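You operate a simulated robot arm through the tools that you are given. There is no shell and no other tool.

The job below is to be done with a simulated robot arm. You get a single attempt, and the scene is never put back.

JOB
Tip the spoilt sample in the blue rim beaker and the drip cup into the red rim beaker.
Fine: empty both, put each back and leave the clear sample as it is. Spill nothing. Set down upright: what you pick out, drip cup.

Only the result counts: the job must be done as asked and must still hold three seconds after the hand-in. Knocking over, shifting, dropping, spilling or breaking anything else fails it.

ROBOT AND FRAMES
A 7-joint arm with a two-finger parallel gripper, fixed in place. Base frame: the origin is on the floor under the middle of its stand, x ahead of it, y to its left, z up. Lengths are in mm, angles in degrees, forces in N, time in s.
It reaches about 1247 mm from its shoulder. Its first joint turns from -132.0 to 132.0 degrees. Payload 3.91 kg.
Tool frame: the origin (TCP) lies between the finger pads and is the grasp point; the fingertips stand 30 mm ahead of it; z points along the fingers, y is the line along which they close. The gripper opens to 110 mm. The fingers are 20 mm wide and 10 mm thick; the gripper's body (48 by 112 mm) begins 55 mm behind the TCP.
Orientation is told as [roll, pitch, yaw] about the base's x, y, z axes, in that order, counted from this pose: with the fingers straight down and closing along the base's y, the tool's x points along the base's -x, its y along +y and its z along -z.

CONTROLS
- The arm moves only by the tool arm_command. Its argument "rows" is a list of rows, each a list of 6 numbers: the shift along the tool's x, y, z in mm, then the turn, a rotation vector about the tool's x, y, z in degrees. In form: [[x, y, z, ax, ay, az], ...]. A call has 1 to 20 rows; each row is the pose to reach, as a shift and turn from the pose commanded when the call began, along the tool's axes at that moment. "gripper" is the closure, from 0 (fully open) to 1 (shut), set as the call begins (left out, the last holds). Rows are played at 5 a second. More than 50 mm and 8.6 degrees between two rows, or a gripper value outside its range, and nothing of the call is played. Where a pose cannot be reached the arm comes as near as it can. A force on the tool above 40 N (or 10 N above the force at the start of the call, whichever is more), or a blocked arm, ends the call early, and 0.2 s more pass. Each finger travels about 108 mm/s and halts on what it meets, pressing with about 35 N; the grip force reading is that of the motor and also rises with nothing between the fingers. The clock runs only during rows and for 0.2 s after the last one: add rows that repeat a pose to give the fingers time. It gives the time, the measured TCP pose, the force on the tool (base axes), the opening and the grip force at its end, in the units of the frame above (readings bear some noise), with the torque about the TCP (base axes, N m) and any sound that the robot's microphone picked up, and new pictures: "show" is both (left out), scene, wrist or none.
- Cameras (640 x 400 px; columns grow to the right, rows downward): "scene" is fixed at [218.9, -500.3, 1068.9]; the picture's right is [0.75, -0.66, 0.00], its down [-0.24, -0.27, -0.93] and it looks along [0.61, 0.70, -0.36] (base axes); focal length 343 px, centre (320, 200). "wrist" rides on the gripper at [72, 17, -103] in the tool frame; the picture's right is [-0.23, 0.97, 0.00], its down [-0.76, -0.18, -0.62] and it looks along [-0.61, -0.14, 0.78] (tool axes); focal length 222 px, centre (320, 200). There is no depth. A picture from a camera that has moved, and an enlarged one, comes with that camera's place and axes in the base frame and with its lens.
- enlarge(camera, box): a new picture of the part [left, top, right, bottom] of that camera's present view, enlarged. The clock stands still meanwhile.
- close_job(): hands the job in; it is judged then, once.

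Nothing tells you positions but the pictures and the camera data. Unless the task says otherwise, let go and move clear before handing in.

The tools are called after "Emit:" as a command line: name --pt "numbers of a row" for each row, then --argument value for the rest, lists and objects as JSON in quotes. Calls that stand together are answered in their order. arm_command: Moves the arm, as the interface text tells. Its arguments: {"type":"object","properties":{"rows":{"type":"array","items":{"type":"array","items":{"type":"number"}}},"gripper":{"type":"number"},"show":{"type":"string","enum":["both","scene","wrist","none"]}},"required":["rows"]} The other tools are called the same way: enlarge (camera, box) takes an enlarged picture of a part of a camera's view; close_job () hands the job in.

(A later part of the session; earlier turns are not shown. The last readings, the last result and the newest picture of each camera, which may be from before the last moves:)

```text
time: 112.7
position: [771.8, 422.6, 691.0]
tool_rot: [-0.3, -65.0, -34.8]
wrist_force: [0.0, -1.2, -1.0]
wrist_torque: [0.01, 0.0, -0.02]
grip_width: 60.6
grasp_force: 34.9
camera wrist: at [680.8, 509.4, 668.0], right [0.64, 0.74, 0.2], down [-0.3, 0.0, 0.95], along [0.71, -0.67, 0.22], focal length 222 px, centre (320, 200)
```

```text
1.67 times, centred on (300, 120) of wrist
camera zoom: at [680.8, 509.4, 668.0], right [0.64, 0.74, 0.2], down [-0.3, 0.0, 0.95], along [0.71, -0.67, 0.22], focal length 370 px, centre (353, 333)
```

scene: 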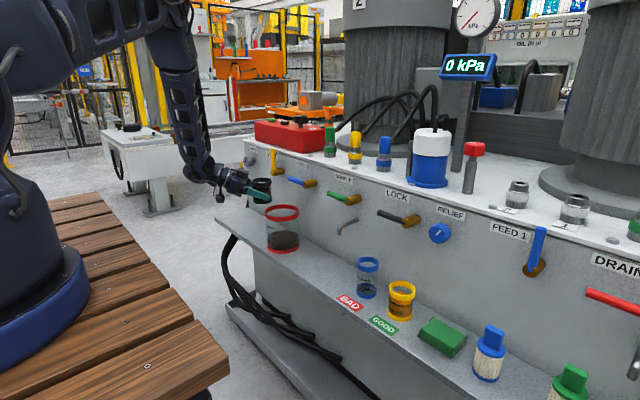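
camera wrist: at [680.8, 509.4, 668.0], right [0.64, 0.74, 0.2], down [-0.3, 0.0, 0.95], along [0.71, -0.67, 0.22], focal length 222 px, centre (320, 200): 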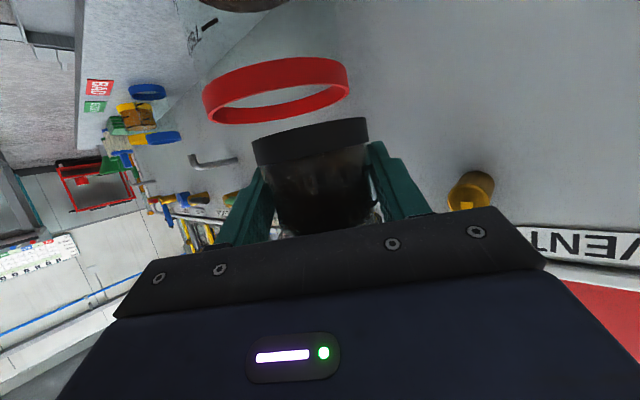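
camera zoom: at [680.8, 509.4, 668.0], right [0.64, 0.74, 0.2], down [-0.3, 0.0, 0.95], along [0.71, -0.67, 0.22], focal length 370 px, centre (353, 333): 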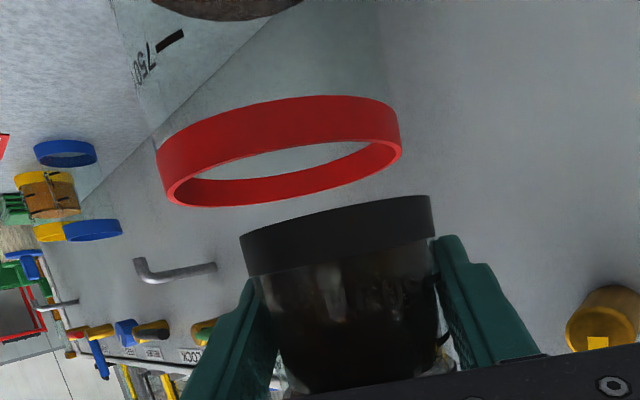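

The beak now points toward the red beaker, and the cup is level and clear above the rim. I'll tilt slowly to 24°, short of the expected pour angle of about 33°, and check.

Emit:
arm_command --pt "-0.3 0.45 -1 -0.32 1.3 0.68" --pt "-0.6 0.9 -1.95 -0.63 2.6 1.36" --pt "-0.85 1.3 -2.9 -0.95 3.9 2.04" --pt "-1.1 1.7 -3.8 -1.27 5.2 2.72" --pt "-1.4 2.15 -4.8 -1.58 6.5 3.4" --pt "-1.6 2.55 -5.6 -1.9 7.79 4.08" --pt "-1.72 2.9 -6.3 -2.22 9.09 4.76" --pt "-1.8 3.2 -7 -2.54 10.39 5.44" --pt "-1.92 3.6 -7.7 -2.85 11.69 6.12" --pt "-2.02 3.9 -8.4 -3.17 12.99 6.8" --pt "-2.05 4.2 -9 -3.49 14.29 7.48" --pt "-2 4.5 -9.45 -3.8 15.59 8.16" --pt "-1.9 4.7 -9.9 -4.12 16.89 8.84" --pt "-1.78 4.95 -10.3 -4.44 18.19 9.52" --pt "-1.7 5.2 -10.75 -4.75 19.49 10.2" --pt "-1.62 5.46 -11.19 -5.07 20.78 10.88" --show "both"

Emit:
enlarge --camera "scene" --box '[190, 140, 350, 260]'

Emit:
enlarge --camera "wrist" --box '[150, 0, 450, 240]'

```text
time: 116.1
position: [767.0, 432.4, 696.3]
tool_rot: [16.0, -42.8, -48.3]
wrist_force: [-0.5, 0.5, -2.0]
wrist_torque: [0.0, 0.04, 0.0]
grip_width: 60.4
grasp_force: 34.9
camera wrist: at [676.2, 518.5, 723.1], right [0.69, 0.63, 0.35], down [-0.13, -0.37, 0.92], along [0.71, -0.68, -0.17], focal length 222 px, centre (320, 200)
```

scene: 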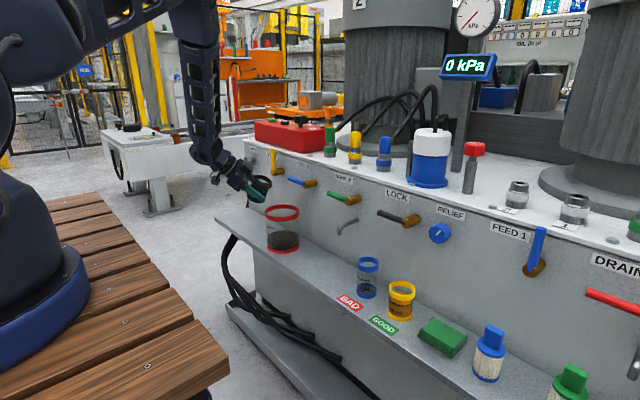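
wrist: 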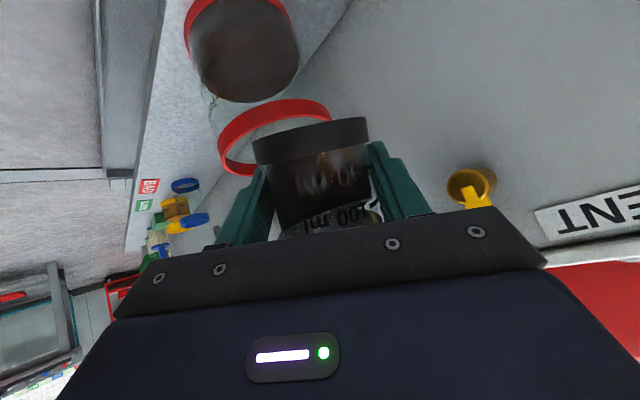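

```text
3.33 times, centred on (270, 200) of scene
camera zoom: at [218.9, -500.3, 1068.9], right [0.75, -0.66, 0.0], down [-0.24, -0.27, -0.93], along [0.61, 0.7, -0.36], focal length 1142 px, centre (487, 200)
```

zoom: 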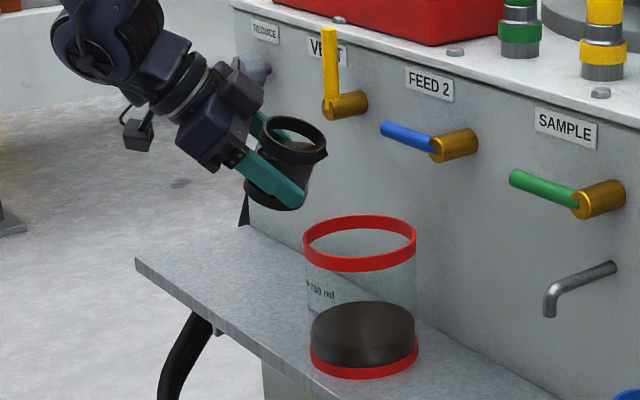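

```text
1.67 times, centred on (300, 120) of wrist
camera zoom: at [676.2, 518.5, 723.1], right [0.69, 0.63, 0.35], down [-0.13, -0.37, 0.92], along [0.71, -0.68, -0.17], focal length 370 px, centre (353, 333)
```

zoom: 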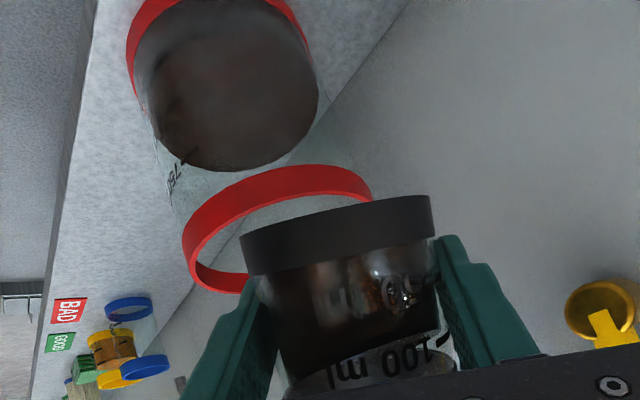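

The beak tip sits over the red opening, right where I computed it, and nothing has spilled. I'll start the pour with a slow tilt from 24° to 48°.

Emit:
arm_command --pt "0.53 0.03 0.18 -0.25 1.04 0.54" --pt "1.06 0.07 0.37 -0.51 2.08 1.09" --pt "1.58 0.1 0.55 -0.76 3.12 1.63" --pt "2.06 0.11 0.75 -1.01 4.16 2.18" --pt "2.52 0.1 0.97 -1.27 5.2 2.72" --pt "2.97 0.1 1.19 -1.52 6.24 3.26" --pt "3.32 0.1 1.35 -1.78 7.27 3.81" --pt "3.48 0.11 1.41 -2.03 8.31 4.35" --pt "3.64 0.11 1.47 -2.28 9.35 4.89" --pt "3.8 0.12 1.54 -2.54 10.39 5.44" --pt "3.96 0.13 1.6 -2.79 11.43 5.98" --pt "4.12 0.13 1.66 -3.04 12.47 6.53" --pt "4.28 0.14 1.72 -3.3 13.51 7.07" --pt "4.24 0.13 1.71 -3.55 14.55 7.61" --show "both"

Emit:
enlarge --camera "scene" --box '[190, 140, 350, 260]'

Emit:
enlarge --camera "wrist" --box '[150, 0, 450, 240]'

```text
time: 119.1
position: [767.2, 433.6, 693.2]
tool_rot: [21.4, -26.6, -51.3]
wrist_force: [0.1, 0.1, -1.8]
wrist_torque: [0.03, -0.02, 0.0]
grip_width: 60.4
grasp_force: 34.7
camera wrist: at [681.4, 508.5, 751.4], right [0.74, 0.53, 0.42], down [-0.03, -0.6, 0.8], along [0.68, -0.6, -0.43], focal length 222 px, centre (320, 200)
```

scene: 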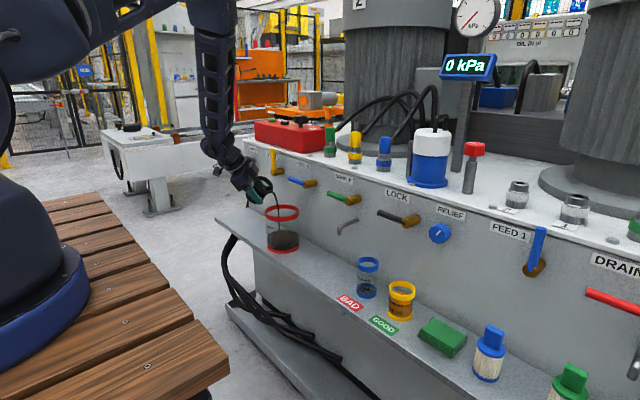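
wrist: 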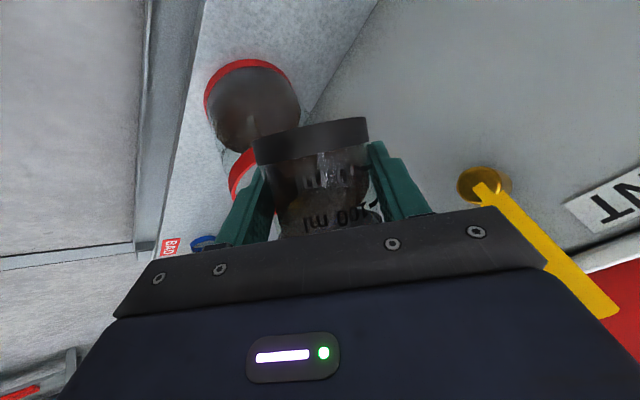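

```text
3.33 times, centred on (270, 200) of scene
camera zoom: at [218.9, -500.3, 1068.9], right [0.75, -0.66, 0.0], down [-0.24, -0.27, -0.93], along [0.61, 0.7, -0.36], focal length 1142 px, centre (487, 200)
```

zoom: 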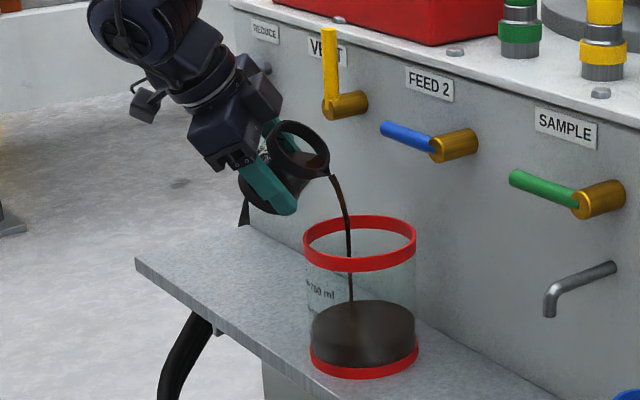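

```text
1.67 times, centred on (300, 120) of wrist
camera zoom: at [681.4, 508.5, 751.4], right [0.74, 0.53, 0.42], down [-0.03, -0.6, 0.8], along [0.68, -0.6, -0.43], focal length 370 px, centre (353, 333)
```

zoom: 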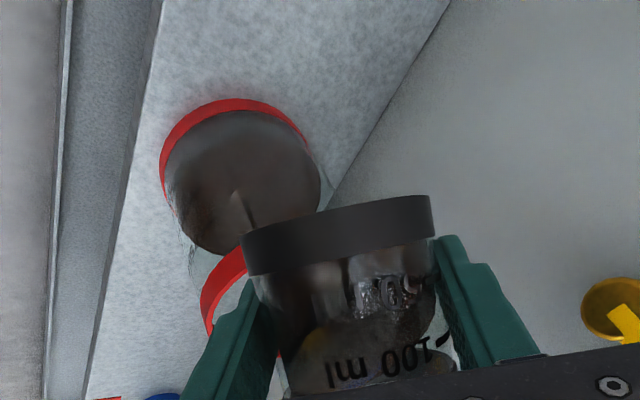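

It pours through the beak and lands in the red beaker. I'll continue the slow tilt to about 65°.

Emit:
arm_command --pt "-0.13 0.01 -0.07 -0.25 1.04 0.54" --pt "-0.25 0.02 -0.15 -0.51 2.08 1.09" --pt "-0.38 0.03 -0.22 -0.76 3.12 1.63" --pt "-0.51 0.03 -0.29 -1.01 4.16 2.18" --pt "-0.63 0.04 -0.37 -1.27 5.2 2.72" --pt "-0.76 0.05 -0.44 -1.52 6.24 3.26" --pt "-1.08 0.04 -0.57 -1.78 7.27 3.81" --pt "-1.41 0.03 -0.7 -2.03 8.31 4.35" --pt "-1.73 0.01 -0.83 -2.28 9.35 4.89" --pt "-2.06 0 -0.96 -2.54 10.39 5.44" --pt "-2.38 -0.01 -1.09 -2.79 11.43 5.98" --pt "-2.7 -0.02 -1.21 -3.04 12.47 6.53" --pt "-3.07 -0.06 -1.31 -3.3 13.51 7.07" --pt "-3.51 -0.14 -1.36 -3.55 14.55 7.61" --pt "-3.95 -0.23 -1.4 -3.8 15.59 8.16" --pt "-4.39 -0.32 -1.44 -4.06 16.63 8.7" --pt "-4.83 -0.4 -1.48 -4.31 17.67 9.24" --pt "-5.26 -0.49 -1.52 -4.56 18.71 9.79" --pt "-5.7 -0.57 -1.57 -4.82 19.74 10.33" --pt "-6.2 -0.67 -1.6 -5.07 20.78 10.88" --show "both"

Emit:
enlarge --camera "scene" --box '[190, 140, 350, 260]'

Emit:
enlarge --camera "wrist" --box '[150, 0, 450, 240]'

```text
time: 123.3
position: [767.8, 428.2, 695.3]
tool_rot: [26.8, -3.2, -52.8]
wrist_force: [-0.2, 0.8, -1.2]
wrist_torque: [0.01, 0.01, 0.03]
grip_width: 60.4
grasp_force: 34.7
camera wrist: at [696.9, 473.7, 791.6], right [0.81, 0.36, 0.45], down [0.09, -0.85, 0.52], along [0.57, -0.38, -0.73], focal length 222 px, centre (320, 200)
```

scene: 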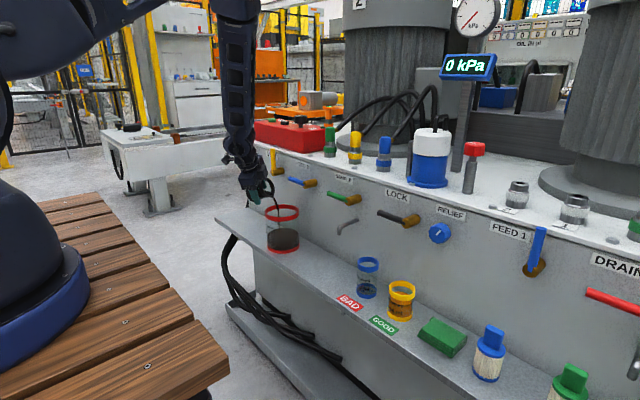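
wrist: 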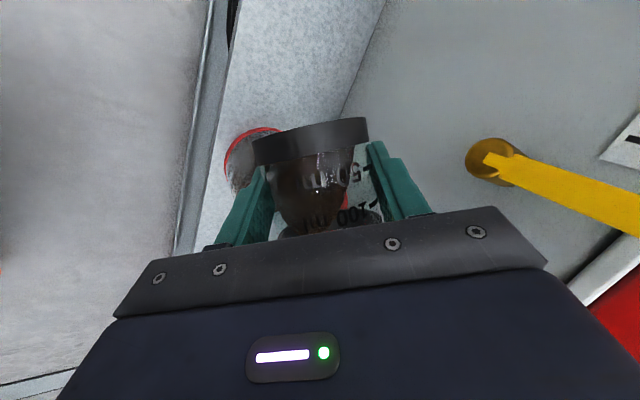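

```text
3.33 times, centred on (270, 200) of scene
camera zoom: at [218.9, -500.3, 1068.9], right [0.75, -0.66, 0.0], down [-0.24, -0.27, -0.93], along [0.61, 0.7, -0.36], focal length 1142 px, centre (487, 200)
```

zoom: 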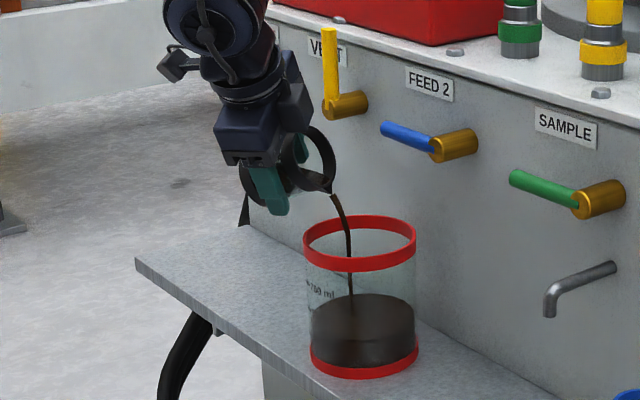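

```text
1.67 times, centred on (300, 120) of wrist
camera zoom: at [696.9, 473.7, 791.6], right [0.81, 0.36, 0.45], down [0.09, -0.85, 0.52], along [0.57, -0.38, -0.73], focal length 370 px, centre (353, 333)
```

zoom: 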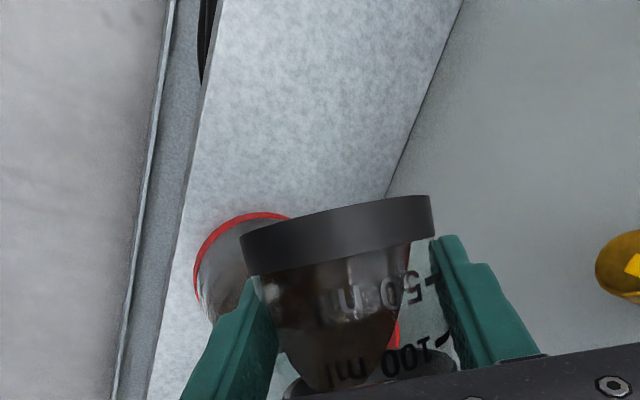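

Still a clean stream into the red beaker. I'll go on slowly to about 93°.

Emit:
arm_command --pt "-0.65 0.02 -0.33 -0.3 1.21 0.63" --pt "-1.3 0.03 -0.66 -0.59 2.42 1.27" --pt "-1.94 0.05 -0.99 -0.89 3.64 1.9" --pt "-2.59 0.06 -1.32 -1.18 4.85 2.54" --pt "-3.24 0.08 -1.65 -1.48 6.06 3.17" --pt "-4.03 0.09 -2.04 -1.77 7.27 3.81" --pt "-4.84 0.1 -2.44 -2.07 8.49 4.44" --pt "-5.65 0.11 -2.84 -2.37 9.7 5.08" --pt "-6.46 0.12 -3.24 -2.66 10.91 5.71" --pt "-7.27 0.13 -3.64 -2.96 12.12 6.35" --pt "-8.1 0.13 -4.02 -3.25 13.34 6.98" --pt "-9.05 0.05 -4.32 -3.55 14.55 7.61" --pt "-9.99 -0.03 -4.62 -3.85 15.76 8.25" --pt "-10.93 -0.1 -4.92 -4.14 16.97 8.88" --pt "-11.88 -0.18 -5.21 -4.44 18.19 9.52" --pt "-12.82 -0.25 -5.51 -4.73 19.4 10.15" --pt "-13.82 -0.33 -5.82 -5.03 20.61 10.79" --pt "-14.89 -0.41 -6.16 -5.32 21.82 11.42" --pt "-15.96 -0.5 -6.49 -5.62 23.04 12.06" --pt "-17.03 -0.58 -6.83 -5.92 24.25 12.69" --show "both"

Emit:
enlarge --camera "scene" --box '[190, 140, 350, 260]'

Emit:
enlarge --camera "wrist" --box '[150, 0, 450, 240]'

```text
time: 127.5
position: [775.7, 413.8, 703.5]
tool_rot: [33.1, 24.2, -51.7]
wrist_force: [0.0, 0.2, -0.1]
wrist_torque: [-0.02, -0.01, 0.02]
grip_width: 60.4
grasp_force: 34.9
camera wrist: at [727.2, 410.7, 819.8], right [0.9, 0.17, 0.39], down [0.15, -0.99, 0.08], along [0.4, -0.01, -0.92], focal length 222 px, centre (320, 200)
```

scene: 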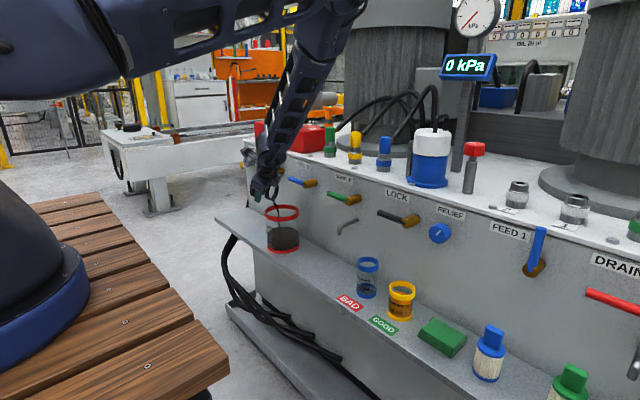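
wrist: 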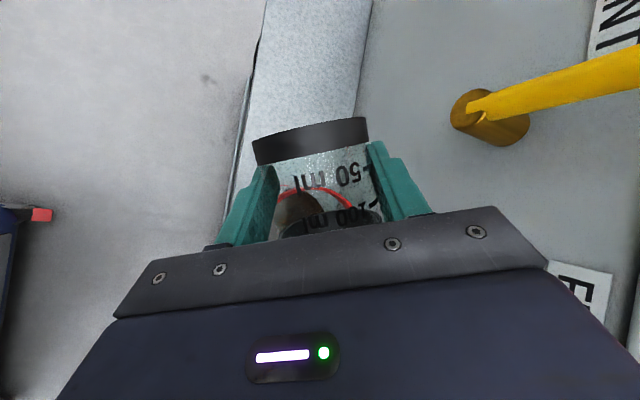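

```text
3.33 times, centred on (270, 200) of scene
camera zoom: at [218.9, -500.3, 1068.9], right [0.75, -0.66, 0.0], down [-0.24, -0.27, -0.93], along [0.61, 0.7, -0.36], focal length 1142 px, centre (487, 200)
```

zoom: 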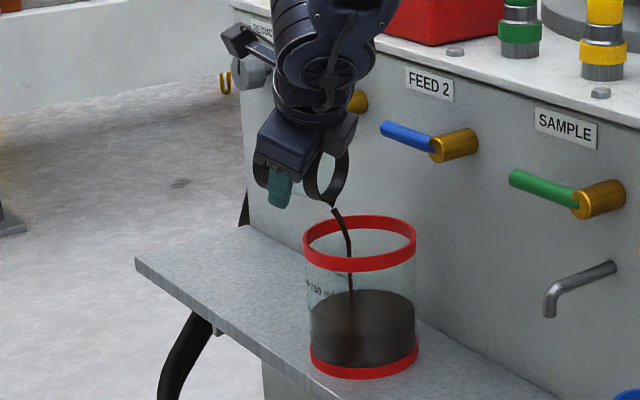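

```text
1.67 times, centred on (300, 120) of wrist
camera zoom: at [727.2, 410.7, 819.8], right [0.9, 0.17, 0.39], down [0.15, -0.99, 0.08], along [0.4, -0.01, -0.92], focal length 370 px, centre (353, 333)
```

zoom: 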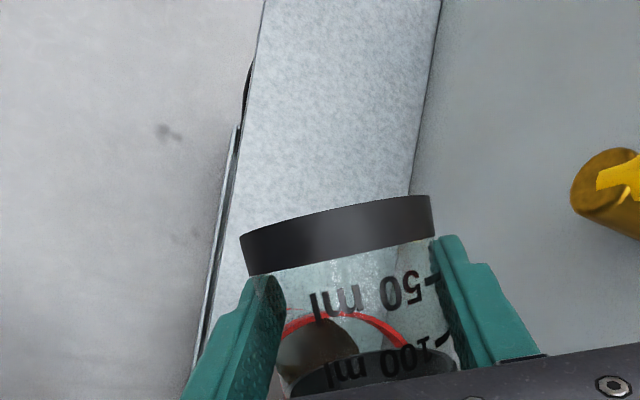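

Almost empty, with a thin stream still going into the red beaker. I'll tilt to 110° and hold to drain.

Emit:
arm_command --pt "-0.96 0.21 -0.85 -0.34 1.39 0.73" --pt "-1.91 0.42 -1.69 -0.68 2.77 1.45" --pt "-2.96 0.64 -2.61 -1.01 4.16 2.18" --pt "-4.01 0.87 -3.53 -1.35 5.54 2.9" --pt "-5.05 1.09 -4.44 -1.69 6.93 3.63" --pt "-6.1 1.32 -5.36 -2.03 8.31 4.35" --pt "-7.15 1.54 -6.28 -2.37 9.7 5.08" --pt "-8.18 1.88 -7.41 -2.7 11.08 5.8" --pt "-9.21 2.22 -8.54 -3.04 12.47 6.53" --pt "-10.24 2.56 -9.66 -3.38 13.86 7.25" --pt "-11.01 2.82 -10.51 -3.63 14.9 7.8" --pt "-11.01 2.82 -10.51 -3.63 14.9 7.8" --pt "-11.01 2.82 -10.51 -3.63 14.9 7.8" --pt "-11.01 2.82 -10.51 -3.63 14.9 7.8" --pt "-11.01 2.82 -10.51 -3.63 14.9 7.8" --pt "-11.01 2.82 -10.51 -3.63 14.9 7.8" --pt "-11.01 2.82 -10.51 -3.63 14.9 7.8" --pt "-11.01 2.82 -10.51 -3.63 14.9 7.8" --show "both"

Emit:
enlarge --camera "scene" --box '[190, 140, 350, 260]'

Emit:
enlarge --camera "wrist" --box '[200, 90, 440, 240]'

```text
time: 131.3
position: [783.1, 400.9, 708.8]
tool_rot: [38.2, 40.8, -48.9]
wrist_force: [-0.6, -0.6, -0.7]
wrist_torque: [-0.04, -0.02, 0.0]
grip_width: 60.6
grasp_force: 34.4
camera wrist: at [747.9, 365.5, 824.6], right [0.95, 0.08, 0.31], down [0.15, -0.97, -0.21], along [0.28, 0.24, -0.93], focal length 222 px, centre (320, 200)
```

scene: 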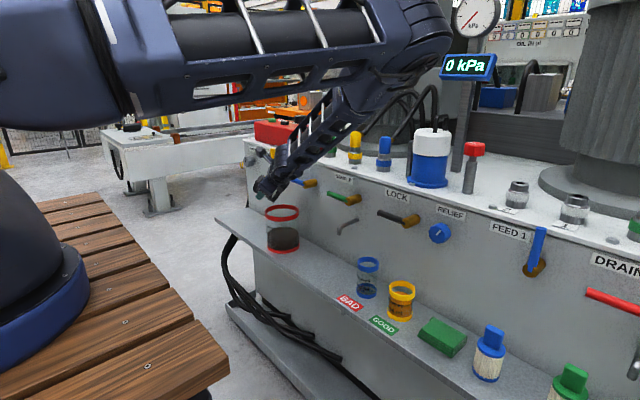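
wrist: 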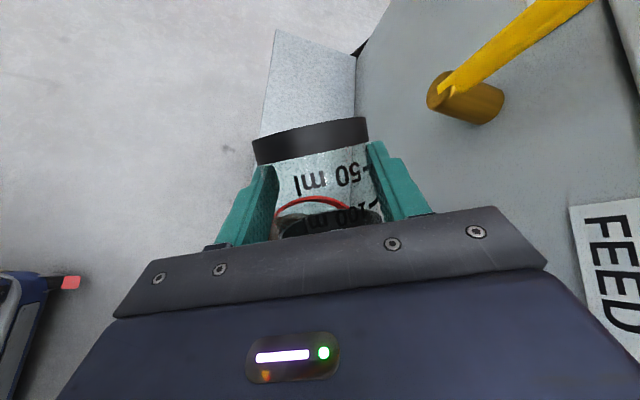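

```text
3.33 times, centred on (270, 200) of scene
camera zoom: at [218.9, -500.3, 1068.9], right [0.75, -0.66, 0.0], down [-0.24, -0.27, -0.93], along [0.61, 0.7, -0.36], focal length 1142 px, centre (487, 200)
```

zoom: 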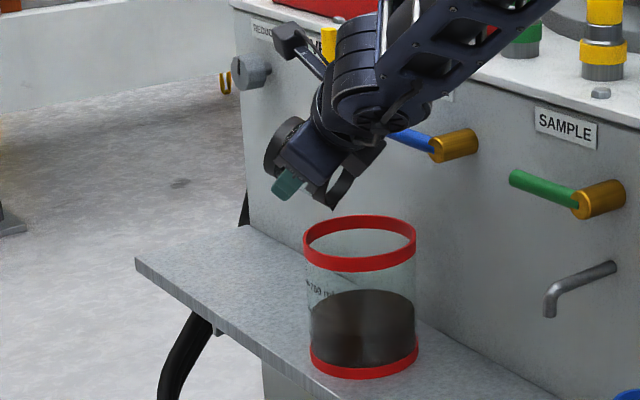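

```text
2.67 times, centred on (320, 165) of wrist
camera zoom: at [747.9, 365.5, 824.6], right [0.95, 0.08, 0.31], down [0.15, -0.97, -0.21], along [0.28, 0.24, -0.93], focal length 592 px, centre (320, 293)
```

zoom: 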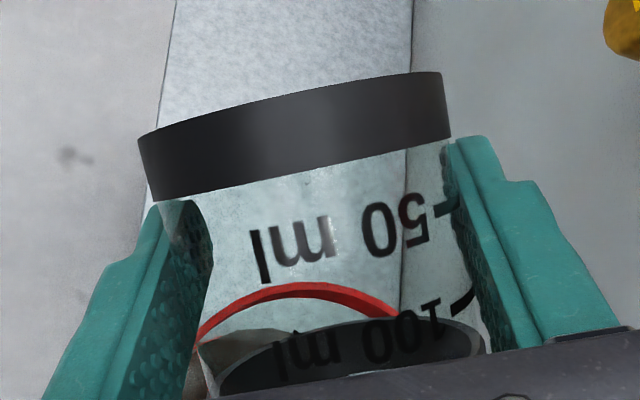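

The cup is empty. I'll hold another second, then return slowly in checked stages.

Emit:
arm_command --pt "0 0 0 0 0 0" --pt "0 0 0 0 0 0" --pt "0 0 0 0 0 0" --pt "0 0 0 0 0 0" --pt "0 0 0 0 0 0" --pt "0.4 -0.33 0.83 0.21 -0.87 -0.45" --pt "0.81 -0.67 1.65 0.42 -1.73 -0.91" --pt "1.21 -1 2.48 0.63 -2.6 -1.36" --pt "1.62 -1.33 3.31 0.85 -3.46 -1.81" --pt "2.43 -2 4.96 1.27 -5.2 -2.72" --pt "3.35 -2.52 6.37 1.69 -6.93 -3.63" --pt "4.27 -3.03 7.78 2.11 -8.66 -4.53" --pt "5.19 -3.55 9.19 2.54 -10.39 -5.44" --pt "6.11 -4.06 10.6 2.96 -12.12 -6.34" --show "scene"

```text
time: 134.3
position: [776.7, 411.7, 703.5]
tool_rot: [33.9, 27.2, -51.4]
wrist_force: [1.0, 0.1, -1.2]
wrist_torque: [-0.02, 0.01, 0.0]
grip_width: 60.4
grasp_force: 35.2
```

scene: 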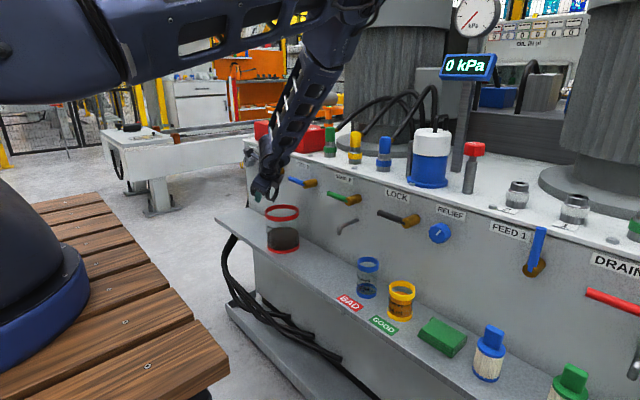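

On path. I'll continue slowly through the elbow-swing region down to 64°.

Emit:
arm_command --pt "0.9 -0.24 0.89 0.34 -1.39 -0.73" --pt "1.8 -0.49 1.77 0.68 -2.77 -1.45" --pt "2.7 -0.73 2.66 1.01 -4.16 -2.18" --pt "3.6 -0.98 3.54 1.35 -5.54 -2.9" --pt "4.5 -1.22 4.43 1.69 -6.93 -3.63" --pt "5.29 -1.44 5.21 2.03 -8.31 -4.35" --pt "6.08 -1.66 5.99 2.37 -9.7 -5.08" --pt "6.86 -1.87 6.78 2.7 -11.08 -5.8" --pt "7.65 -2.09 7.56 3.04 -12.47 -6.53" --pt "8.44 -2.31 8.34 3.38 -13.86 -7.25" --pt "9.03 -2.59 9.15 3.72 -15.24 -7.98" --pt "9.61 -2.87 9.95 4.06 -16.63 -8.7" --pt "10.2 -3.14 10.76 4.4 -18.01 -9.43" --pt "10.78 -3.42 11.56 4.73 -19.4 -10.15" --pt "11.37 -3.7 12.37 5.07 -20.78 -10.88" --pt "11.83 -3.93 13.02 5.41 -22.17 -11.6" --pt "12.29 -4.16 13.67 5.75 -23.56 -12.33" --pt "12.74 -4.39 14.33 6.09 -24.94 -13.05" --pt "13.2 -4.62 14.98 6.42 -26.33 -13.78" --pt "13.66 -4.85 15.63 6.76 -27.71 -14.5" --show "scene"

```text
time: 138.5
position: [769.6, 430.3, 696.9]
tool_rot: [26.8, -4.0, -52.9]
wrist_force: [-0.8, -0.1, -0.9]
wrist_torque: [-0.04, -0.03, 0.0]
grip_width: 60.3
grasp_force: 35.0
```

scene: 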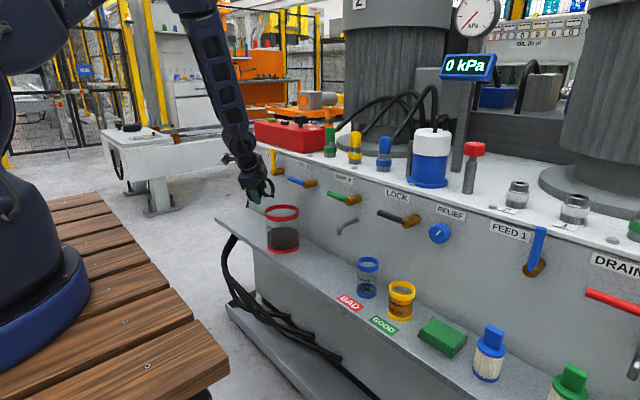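

On path. Now back to fully upright.

Emit:
arm_command --pt "1.35 0 0.65 0.85 -3.46 -1.81" --pt "2.7 0 1.3 1.69 -6.93 -3.63" --pt "3.56 -0.2 2.07 2.54 -10.39 -5.44" --pt "4.41 -0.41 2.84 3.38 -13.86 -7.25" --pt "4.71 -0.5 3.2 4.23 -17.32 -9.06" --pt "5.01 -0.64 3.57 5.07 -20.78 -10.88" --pt "4.7 -0.5 3.1 5.92 -24.25 -12.69" --pt "4.41 -0.31 2.66 6.76 -27.71 -14.5" --pt "3.5 0.2 1.2 7.61 -31.18 -16.32" --pt "2.62 0.74 -0.2 8.45 -34.64 -18.13" --pt "1.3 0.3 0 9.3 -38.1 -19.94" --pt "0.07 -0.09 0.21 10.14 -41.57 -21.75" --pt "-1.65 -1 1.1 10.99 -45.03 -23.57" --pt "-3.37 -1.84 1.95 11.83 -48.5 -25.38" --pt "-5.5 -3.1 3.4 12.68 -51.96 -27.19" --pt "-7.61 -4.44 4.94 13.52 -55.42 -29" --pt "-7.61 -4.44 4.94 13.52 -55.42 -29" --show "both"

Emit:
enlarge --camera "scene" --box '[190, 140, 350, 260]'

Emit:
enlarge --camera "wrist" --box '[150, 0, 450, 240]'

```text
time: 142.1
position: [771.9, 423.1, 691.6]
tool_rot: [-0.3, -65.2, -34.8]
wrist_force: [-0.3, 1.0, -0.6]
wrist_torque: [0.01, 0.02, 0.01]
grip_width: 60.1
grasp_force: 35.3
camera wrist: at [680.8, 509.9, 668.2], right [0.64, 0.74, 0.2], down [-0.3, 0.0, 0.95], along [0.71, -0.67, 0.22], focal length 222 px, centre (320, 200)
```

scene: 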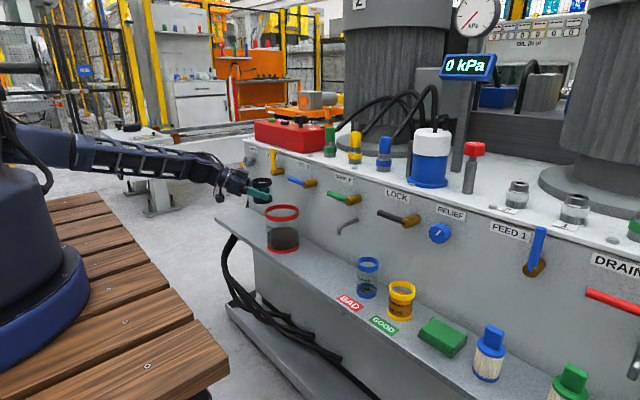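
wrist: 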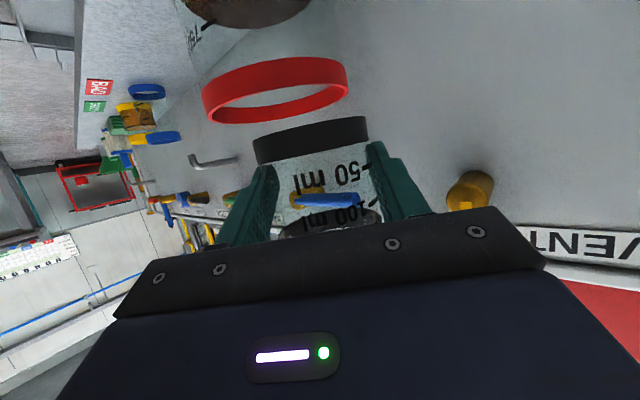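

```text
3.33 times, centred on (270, 200) of scene
camera zoom: at [218.9, -500.3, 1068.9], right [0.75, -0.66, 0.0], down [-0.24, -0.27, -0.93], along [0.61, 0.7, -0.36], focal length 1142 px, centre (487, 200)
```

zoom: 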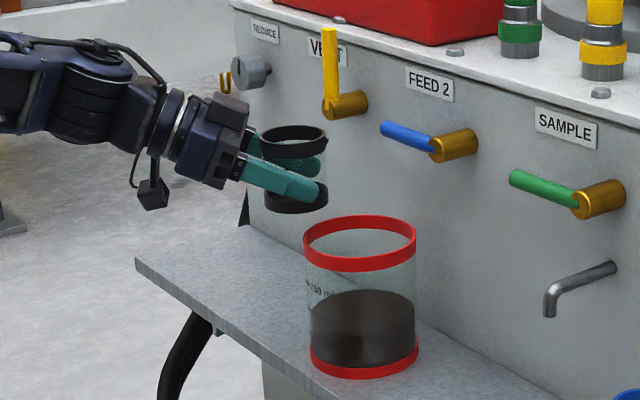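

```text
1.67 times, centred on (300, 120) of wrist
camera zoom: at [680.8, 509.9, 668.2], right [0.64, 0.74, 0.2], down [-0.3, 0.0, 0.95], along [0.71, -0.67, 0.22], focal length 370 px, centre (353, 333)
```

zoom: 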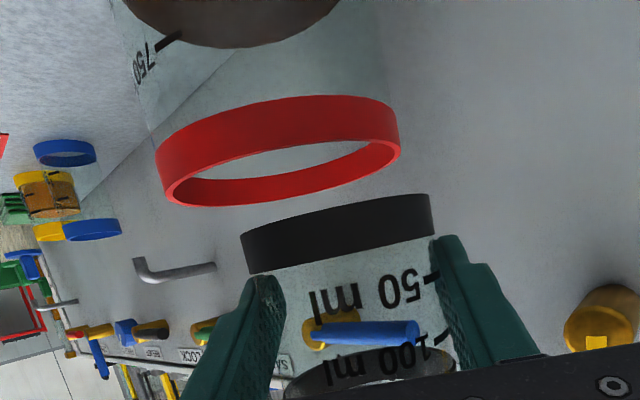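

The cup is upright and empty, and TCP and cup are exactly as before the pour. The elbow settled in a different posture, so I'll stay slow. First half of the turn back, moving away from the red beaker.

Emit:
arm_command --pt "1 2.4 -2.2 -1.48 0 -0.69" --pt "2 4.8 -4.3 -2.95 0 -1.38" --pt "3 7.2 -6.5 -4.43 0 -2.07" --pt "4 9.6 -8.6 -5.91 0 -2.76" --pt "5 12 -10.8 -7.39 0 -3.44" --pt "6 14.4 -12.9 -8.86 0 -4.13" --pt "7 16.8 -15.1 -10.34 0 -4.82" --pt "8 19.2 -17.2 -11.82 0 -5.51" --pt "9 21.6 -19.4 -13.3 0 -6.2" --pt "10.1 24 -21.6 -14.77 0 -6.89" --pt "11.1 26.3 -23.7 -16.25 0 -7.58" --pt "12.1 28.7 -25.9 -17.73 0 -8.27" --pt "13.1 31.1 -28 -19.2 0 -8.95" --pt "14.1 33.5 -30.2 -20.68 0 -9.64" --pt "15.1 35.9 -32.3 -22.16 0 -10.33" --pt "16.1 38.3 -34.5 -23.64 0 -11.02" --pt "17.1 40.7 -36.6 -25.11 0 -11.71" --pt "18.1 43.1 -38.8 -26.59 0 -12.4" --pt "19.1 45.5 -41 -28.07 0 -13.09" --pt "20.1 47.9 -43.1 -29.55 0 -13.78" --show "scene"

```text
time: 146.3
position: [760.2, 489.0, 690.1]
tool_rot: [-0.2, -64.9, -2.2]
wrist_force: [0.2, 0.4, -0.4]
wrist_torque: [0.02, -0.02, 0.0]
grip_width: 60.4
grasp_force: 35.2
```

scene: 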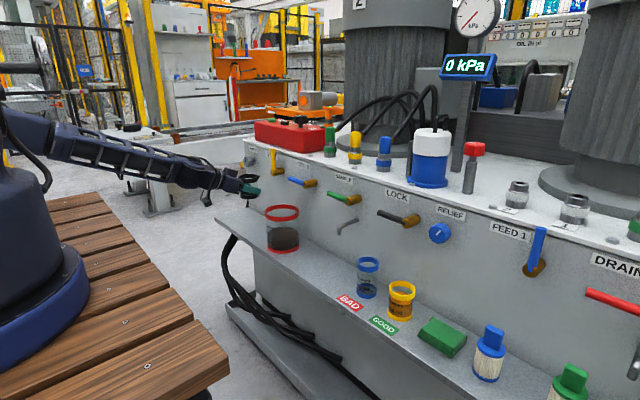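

On path. Second half of the turn back to the grasp yaw.

Emit:
arm_command --pt "0.3 3.3 -0.6 -1.48 0 -0.69" --pt "0.6 6.6 -1.2 -2.95 0 -1.38" --pt "0.9 9.9 -1.7 -4.43 0 -2.07" --pt "1.2 13.2 -2.3 -5.91 0 -2.76" --pt "1.5 16.5 -2.9 -7.39 0 -3.44" --pt "1.8 19.7 -3.5 -8.86 0 -4.13" --pt "2.1 23 -4 -10.34 0 -4.82" --pt "2.4 26.3 -4.6 -11.82 0 -5.51" --pt "2.7 29.6 -5.2 -13.3 0 -6.2" --pt "3 32.9 -5.8 -14.77 0 -6.89" --pt "3.3 36.2 -6.3 -16.25 0 -7.58" --pt "3.6 39.5 -6.9 -17.73 0 -8.27" --pt "3.9 42.8 -7.5 -19.2 0 -8.95" --pt "4.2 46.1 -8.1 -20.68 0 -9.64" --pt "4.5 49.4 -8.6 -22.16 0 -10.33" --pt "4.8 52.6 -9.2 -23.64 0 -11.02" --pt "5.1 55.9 -9.8 -25.11 0 -11.71" --pt "5.4 59.2 -10.4 -26.59 0 -12.4" --pt "5.7 62.5 -10.9 -28.07 0 -13.09" --pt "6 65.8 -11.5 -29.55 0 -13.78" --show "both"

```text
time: 150.5
position: [751.1, 555.9, 689.4]
tool_rot: [-0.1, -65.0, 30.3]
wrist_force: [0.5, -0.1, -1.1]
wrist_torque: [-0.01, 0.02, 0.02]
grip_width: 60.6
grasp_force: 34.9
camera wrist: at [635.3, 509.1, 667.3], right [-0.41, 0.89, 0.2], down [-0.12, -0.27, 0.95], along [0.91, 0.36, 0.22], focal length 222 px, centre (320, 200)
```

scene: 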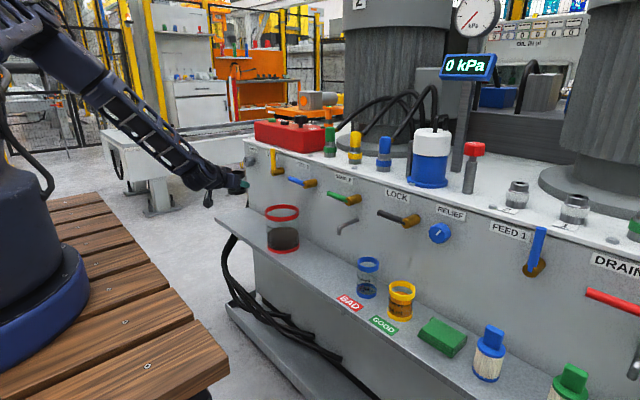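
wrist: 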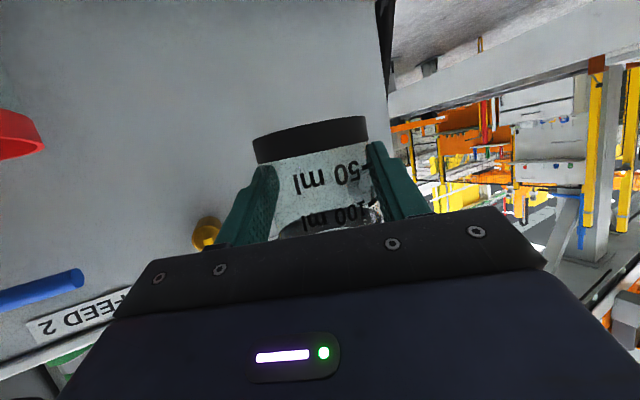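

At the carry point again. I'll bring the cup back above its original spot, including the 3 mm correction, and check against the original picture before setting down.

Emit:
arm_command --pt "3.7 -0.7 4 0 0 0" --pt "11.2 -2 11.9 0 0 0" --pt "20.5 -3.6 21.9 0 0 0" --pt "29.8 -5.3 31.8 0 0 0" --pt "39.1 -6.9 41.8 0 0 0" --pt "48.4 -8.6 51.7 0 0 0" --pt "57.7 -10.2 61.7 0 0 0" --pt "67 -11.9 71.6 0 0 0" --pt "76.3 -13.5 81.6 0 0 0" --pt "84.7 -15 90.5 0 0 0" --pt "90.3 -16 96.5 0 0 0" --pt "93.1 -16.5 99.5 0 0 0" --pt "93.1 -16.5 99.5 0 0 0" --show "both"

Emit:
enlarge --camera "scene" --box '[195, 165, 315, 255]'

```text
time: 153.3
position: [804.2, 566.4, 562.5]
tool_rot: [-0.1, -64.9, 30.3]
wrist_force: [-0.2, 0.1, -0.1]
wrist_torque: [0.0, 0.02, 0.01]
grip_width: 60.5
grasp_force: 34.6
camera wrist: at [688.3, 520.0, 540.1], right [-0.41, 0.89, 0.21], down [-0.12, -0.27, 0.95], along [0.91, 0.36, 0.22], focal length 222 px, centre (320, 200)
```

scene: 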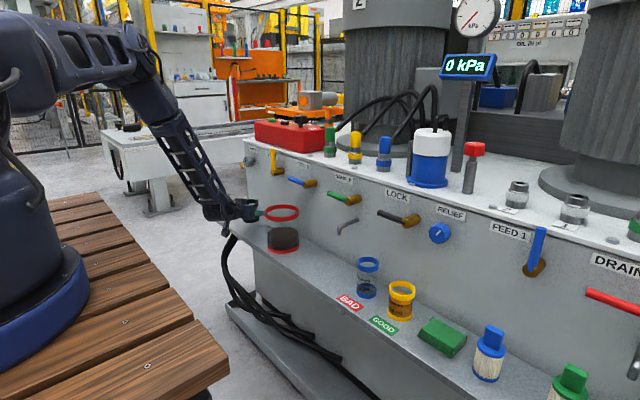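
wrist: 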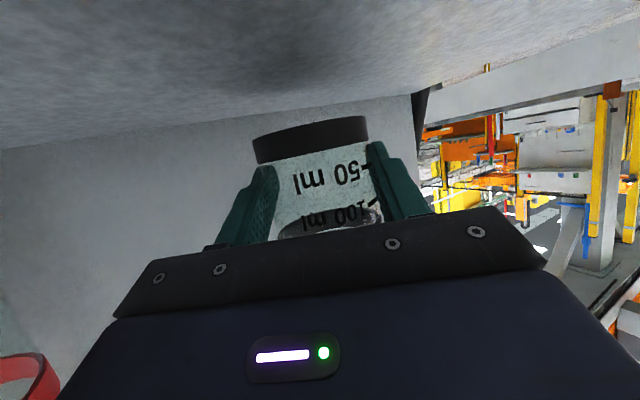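

```text
4.44 times, centred on (255, 210) of scene
camera zoom: at [218.9, -500.3, 1068.9], right [0.75, -0.66, 0.0], down [-0.24, -0.27, -0.93], along [0.61, 0.7, -0.36], focal length 1523 px, centre (609, 156)
```

zoom: 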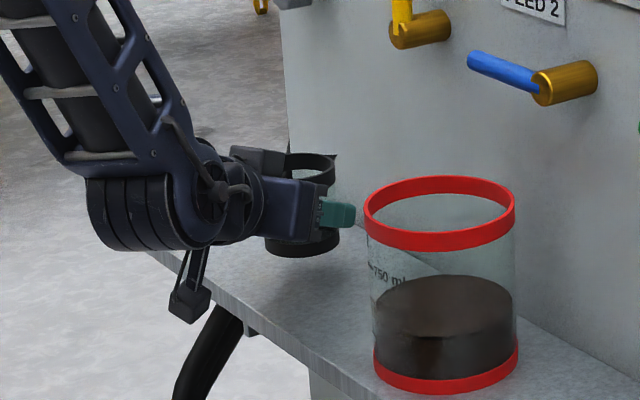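

The position is within about 1 mm of the original. I'll lower slowly and feel for contact.

Emit:
arm_command --pt "5.4 0 2.5 0 0 0" --pt "12.7 0 5.9 0 0 0" --pt "18.1 0 8.5 0 0 0" --pt "21.8 0 10.1 0 0 0" --pt "24.5 0 11.4 0 0 0" --pt "25.8 0 12 0 0 0" --pt "26.7 0 12.5 0 0 0" --pt "26.7 0 12.5 0 0 0" --show "none"

Emit:
enlarge --camera "scene" --box '[235, 190, 315, 260]'

```text
time: 155.1
position: [803.7, 566.9, 533.3]
tool_rot: [-0.1, -64.9, 30.3]
wrist_force: [-1.0, 0.4, 0.0]
wrist_torque: [0.01, 0.01, 0.01]
grip_width: 60.5
grasp_force: 34.9
```

```text
5.71 times, centred on (275, 225) of scene
camera zoom: at [218.9, -500.3, 1068.9], right [0.75, -0.66, 0.0], down [-0.24, -0.27, -0.93], along [0.61, 0.7, -0.36], focal length 1958 px, centre (577, 57)
```

zoom: 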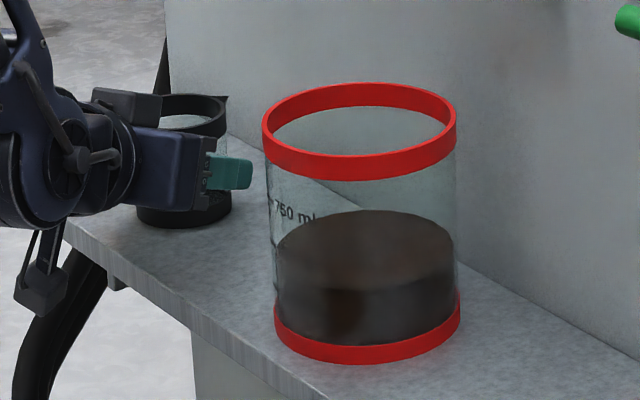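

Within about 1.5 mm of the original. I'll shift 1.2 mm back and then lower the last bit.

Emit:
arm_command --pt "0 1.2 0 0 0 0" --pt "0.45 1.2 0.21 0 0 0" --pt "0.91 1.2 0.42 0 0 0" --pt "0.91 1.2 0.42 0 0 0" --show "none"

```text
time: 156.1
position: [802.3, 567.6, 532.8]
tool_rot: [-0.1, -64.8, 30.4]
wrist_force: [-0.1, -0.3, -1.7]
wrist_torque: [0.04, 0.02, -0.02]
grip_width: 60.3
grasp_force: 35.0
```

Emit:
arm_command --pt "0.36 0 0.17 0 0 0" --pt "0.73 0 0.34 0 0 0" --pt "0.73 0 0.34 0 0 0" --show "none"

```text
time: 156.9
position: [801.8, 567.8, 532.0]
tool_rot: [-0.1, -65.0, 30.2]
wrist_force: [-0.6, 1.7, 4.2]
wrist_torque: [0.15, -0.03, -0.02]
grip_width: 60.6
grasp_force: 34.6
```

Contact is just beginning, at about 4 N upward. I'll go half a millimetre more to seat it.

Emit:
arm_command --pt "0.23 0 0.11 0 0 0" --pt "0.45 0 0.21 0 0 0" --pt "0.45 0 0.21 0 0 0" --show "both"

Emit:
enlarge --camera "scene" --box '[235, 190, 315, 260]'

```text
time: 157.7
position: [802.1, 568.1, 532.8]
tool_rot: [-0.2, -65.0, 30.4]
wrist_force: [-1.5, -0.9, 14.3]
wrist_torque: [0.18, 0.03, 0.0]
grip_width: 60.2
grasp_force: 34.8
camera wrist: at [686.9, 521.5, 510.4], right [-0.41, 0.89, 0.21], down [-0.12, -0.28, 0.95], along [0.91, 0.36, 0.22], focal length 222 px, centre (320, 200)
```

scene: 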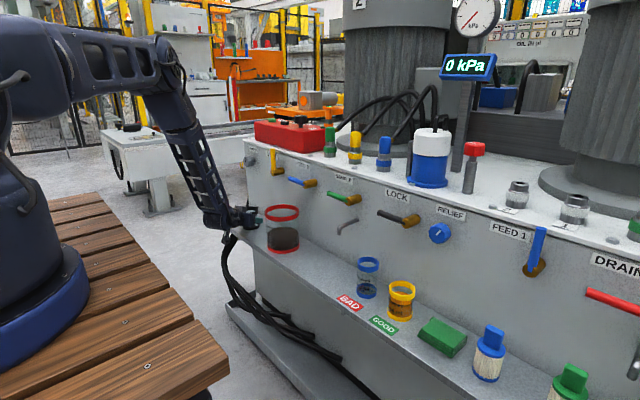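
wrist: 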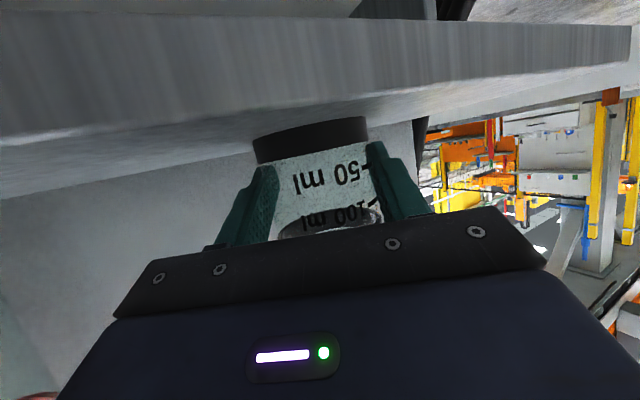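

```text
5.71 times, centred on (275, 225) of scene
camera zoom: at [218.9, -500.3, 1068.9], right [0.75, -0.66, 0.0], down [-0.24, -0.27, -0.93], along [0.61, 0.7, -0.36], focal length 1958 px, centre (577, 57)
```

zoom: 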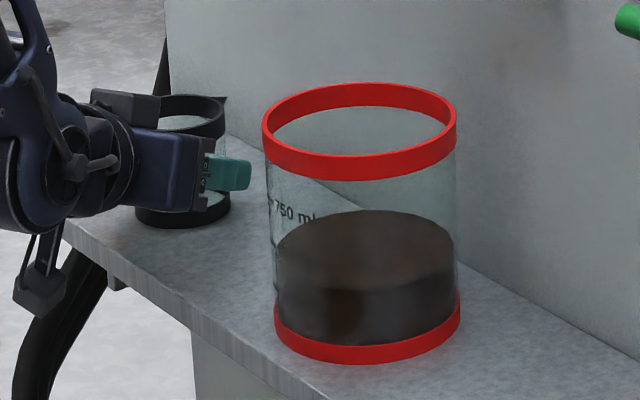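

Seated on the shelf at 14 N, and the rim matches the original picture. I'll ease off slightly and open.

Emit:
arm_command --pt "-0.36 0 -0.17 0 0 0" --pt "-0.36 0 -0.17 0 0 0" --show "none"

Emit:
arm_command --pt "0 0 0 0 0 0" --pt "0 0 0 0 0 0" --pt "0 0 0 0 0 0" --gripper 0.13 --show "both"

Emit:
enlarge --camera "wrist" --box '[180, 60, 460, 240]'

Emit:
enlarge --camera "scene" --box '[235, 190, 315, 260]'

```text
time: 158.3
position: [801.7, 568.0, 533.8]
tool_rot: [-0.1, -65.0, 30.3]
wrist_force: [2.6, 3.2, 11.1]
wrist_torque: [0.28, -0.15, -0.01]
grip_width: 60.4
grasp_force: 34.8
```

```text
time: 159.1
position: [802.7, 567.7, 532.0]
tool_rot: [-0.1, -65.0, 30.3]
wrist_force: [0.3, 0.1, -0.5]
wrist_torque: [-0.03, 0.01, -0.02]
grip_width: 95.6
grasp_force: 0.2
camera wrist: at [686.6, 521.0, 509.9], right [-0.41, 0.89, 0.2], down [-0.12, -0.27, 0.95], along [0.91, 0.36, 0.22], focal length 222 px, centre (320, 200)
```

scene: 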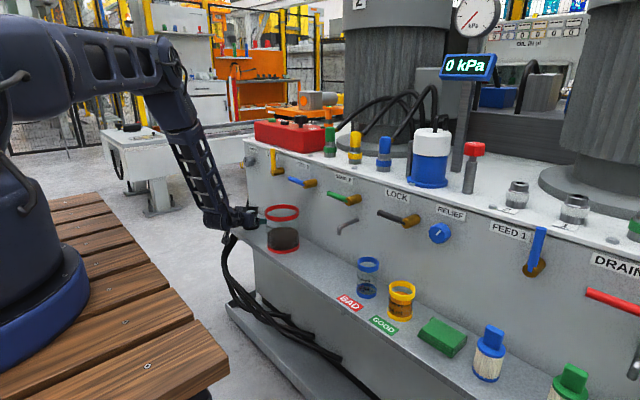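
wrist: 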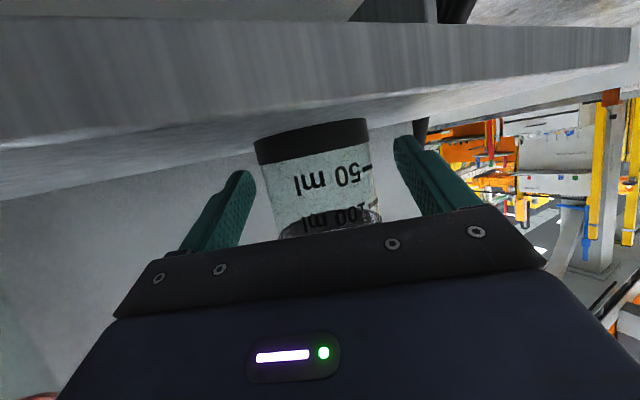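

```text
2.22 times, centred on (320, 150) of wrist
camera zoom: at [686.6, 521.0, 509.9], right [-0.41, 0.89, 0.2], down [-0.12, -0.27, 0.95], along [0.91, 0.36, 0.22], focal length 494 px, centre (320, 311)
```

zoom: 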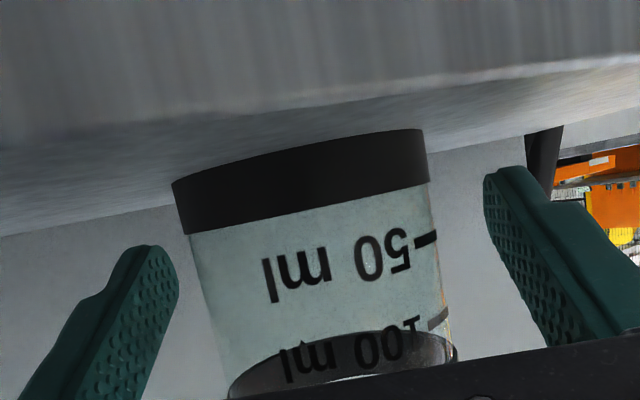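

```text
5.71 times, centred on (275, 225) of scene
camera zoom: at [218.9, -500.3, 1068.9], right [0.75, -0.66, 0.0], down [-0.24, -0.27, -0.93], along [0.61, 0.7, -0.36], focal length 1958 px, centre (577, 57)
```

zoom: 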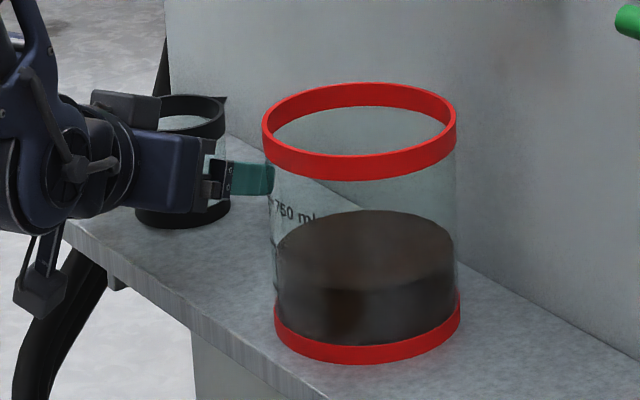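

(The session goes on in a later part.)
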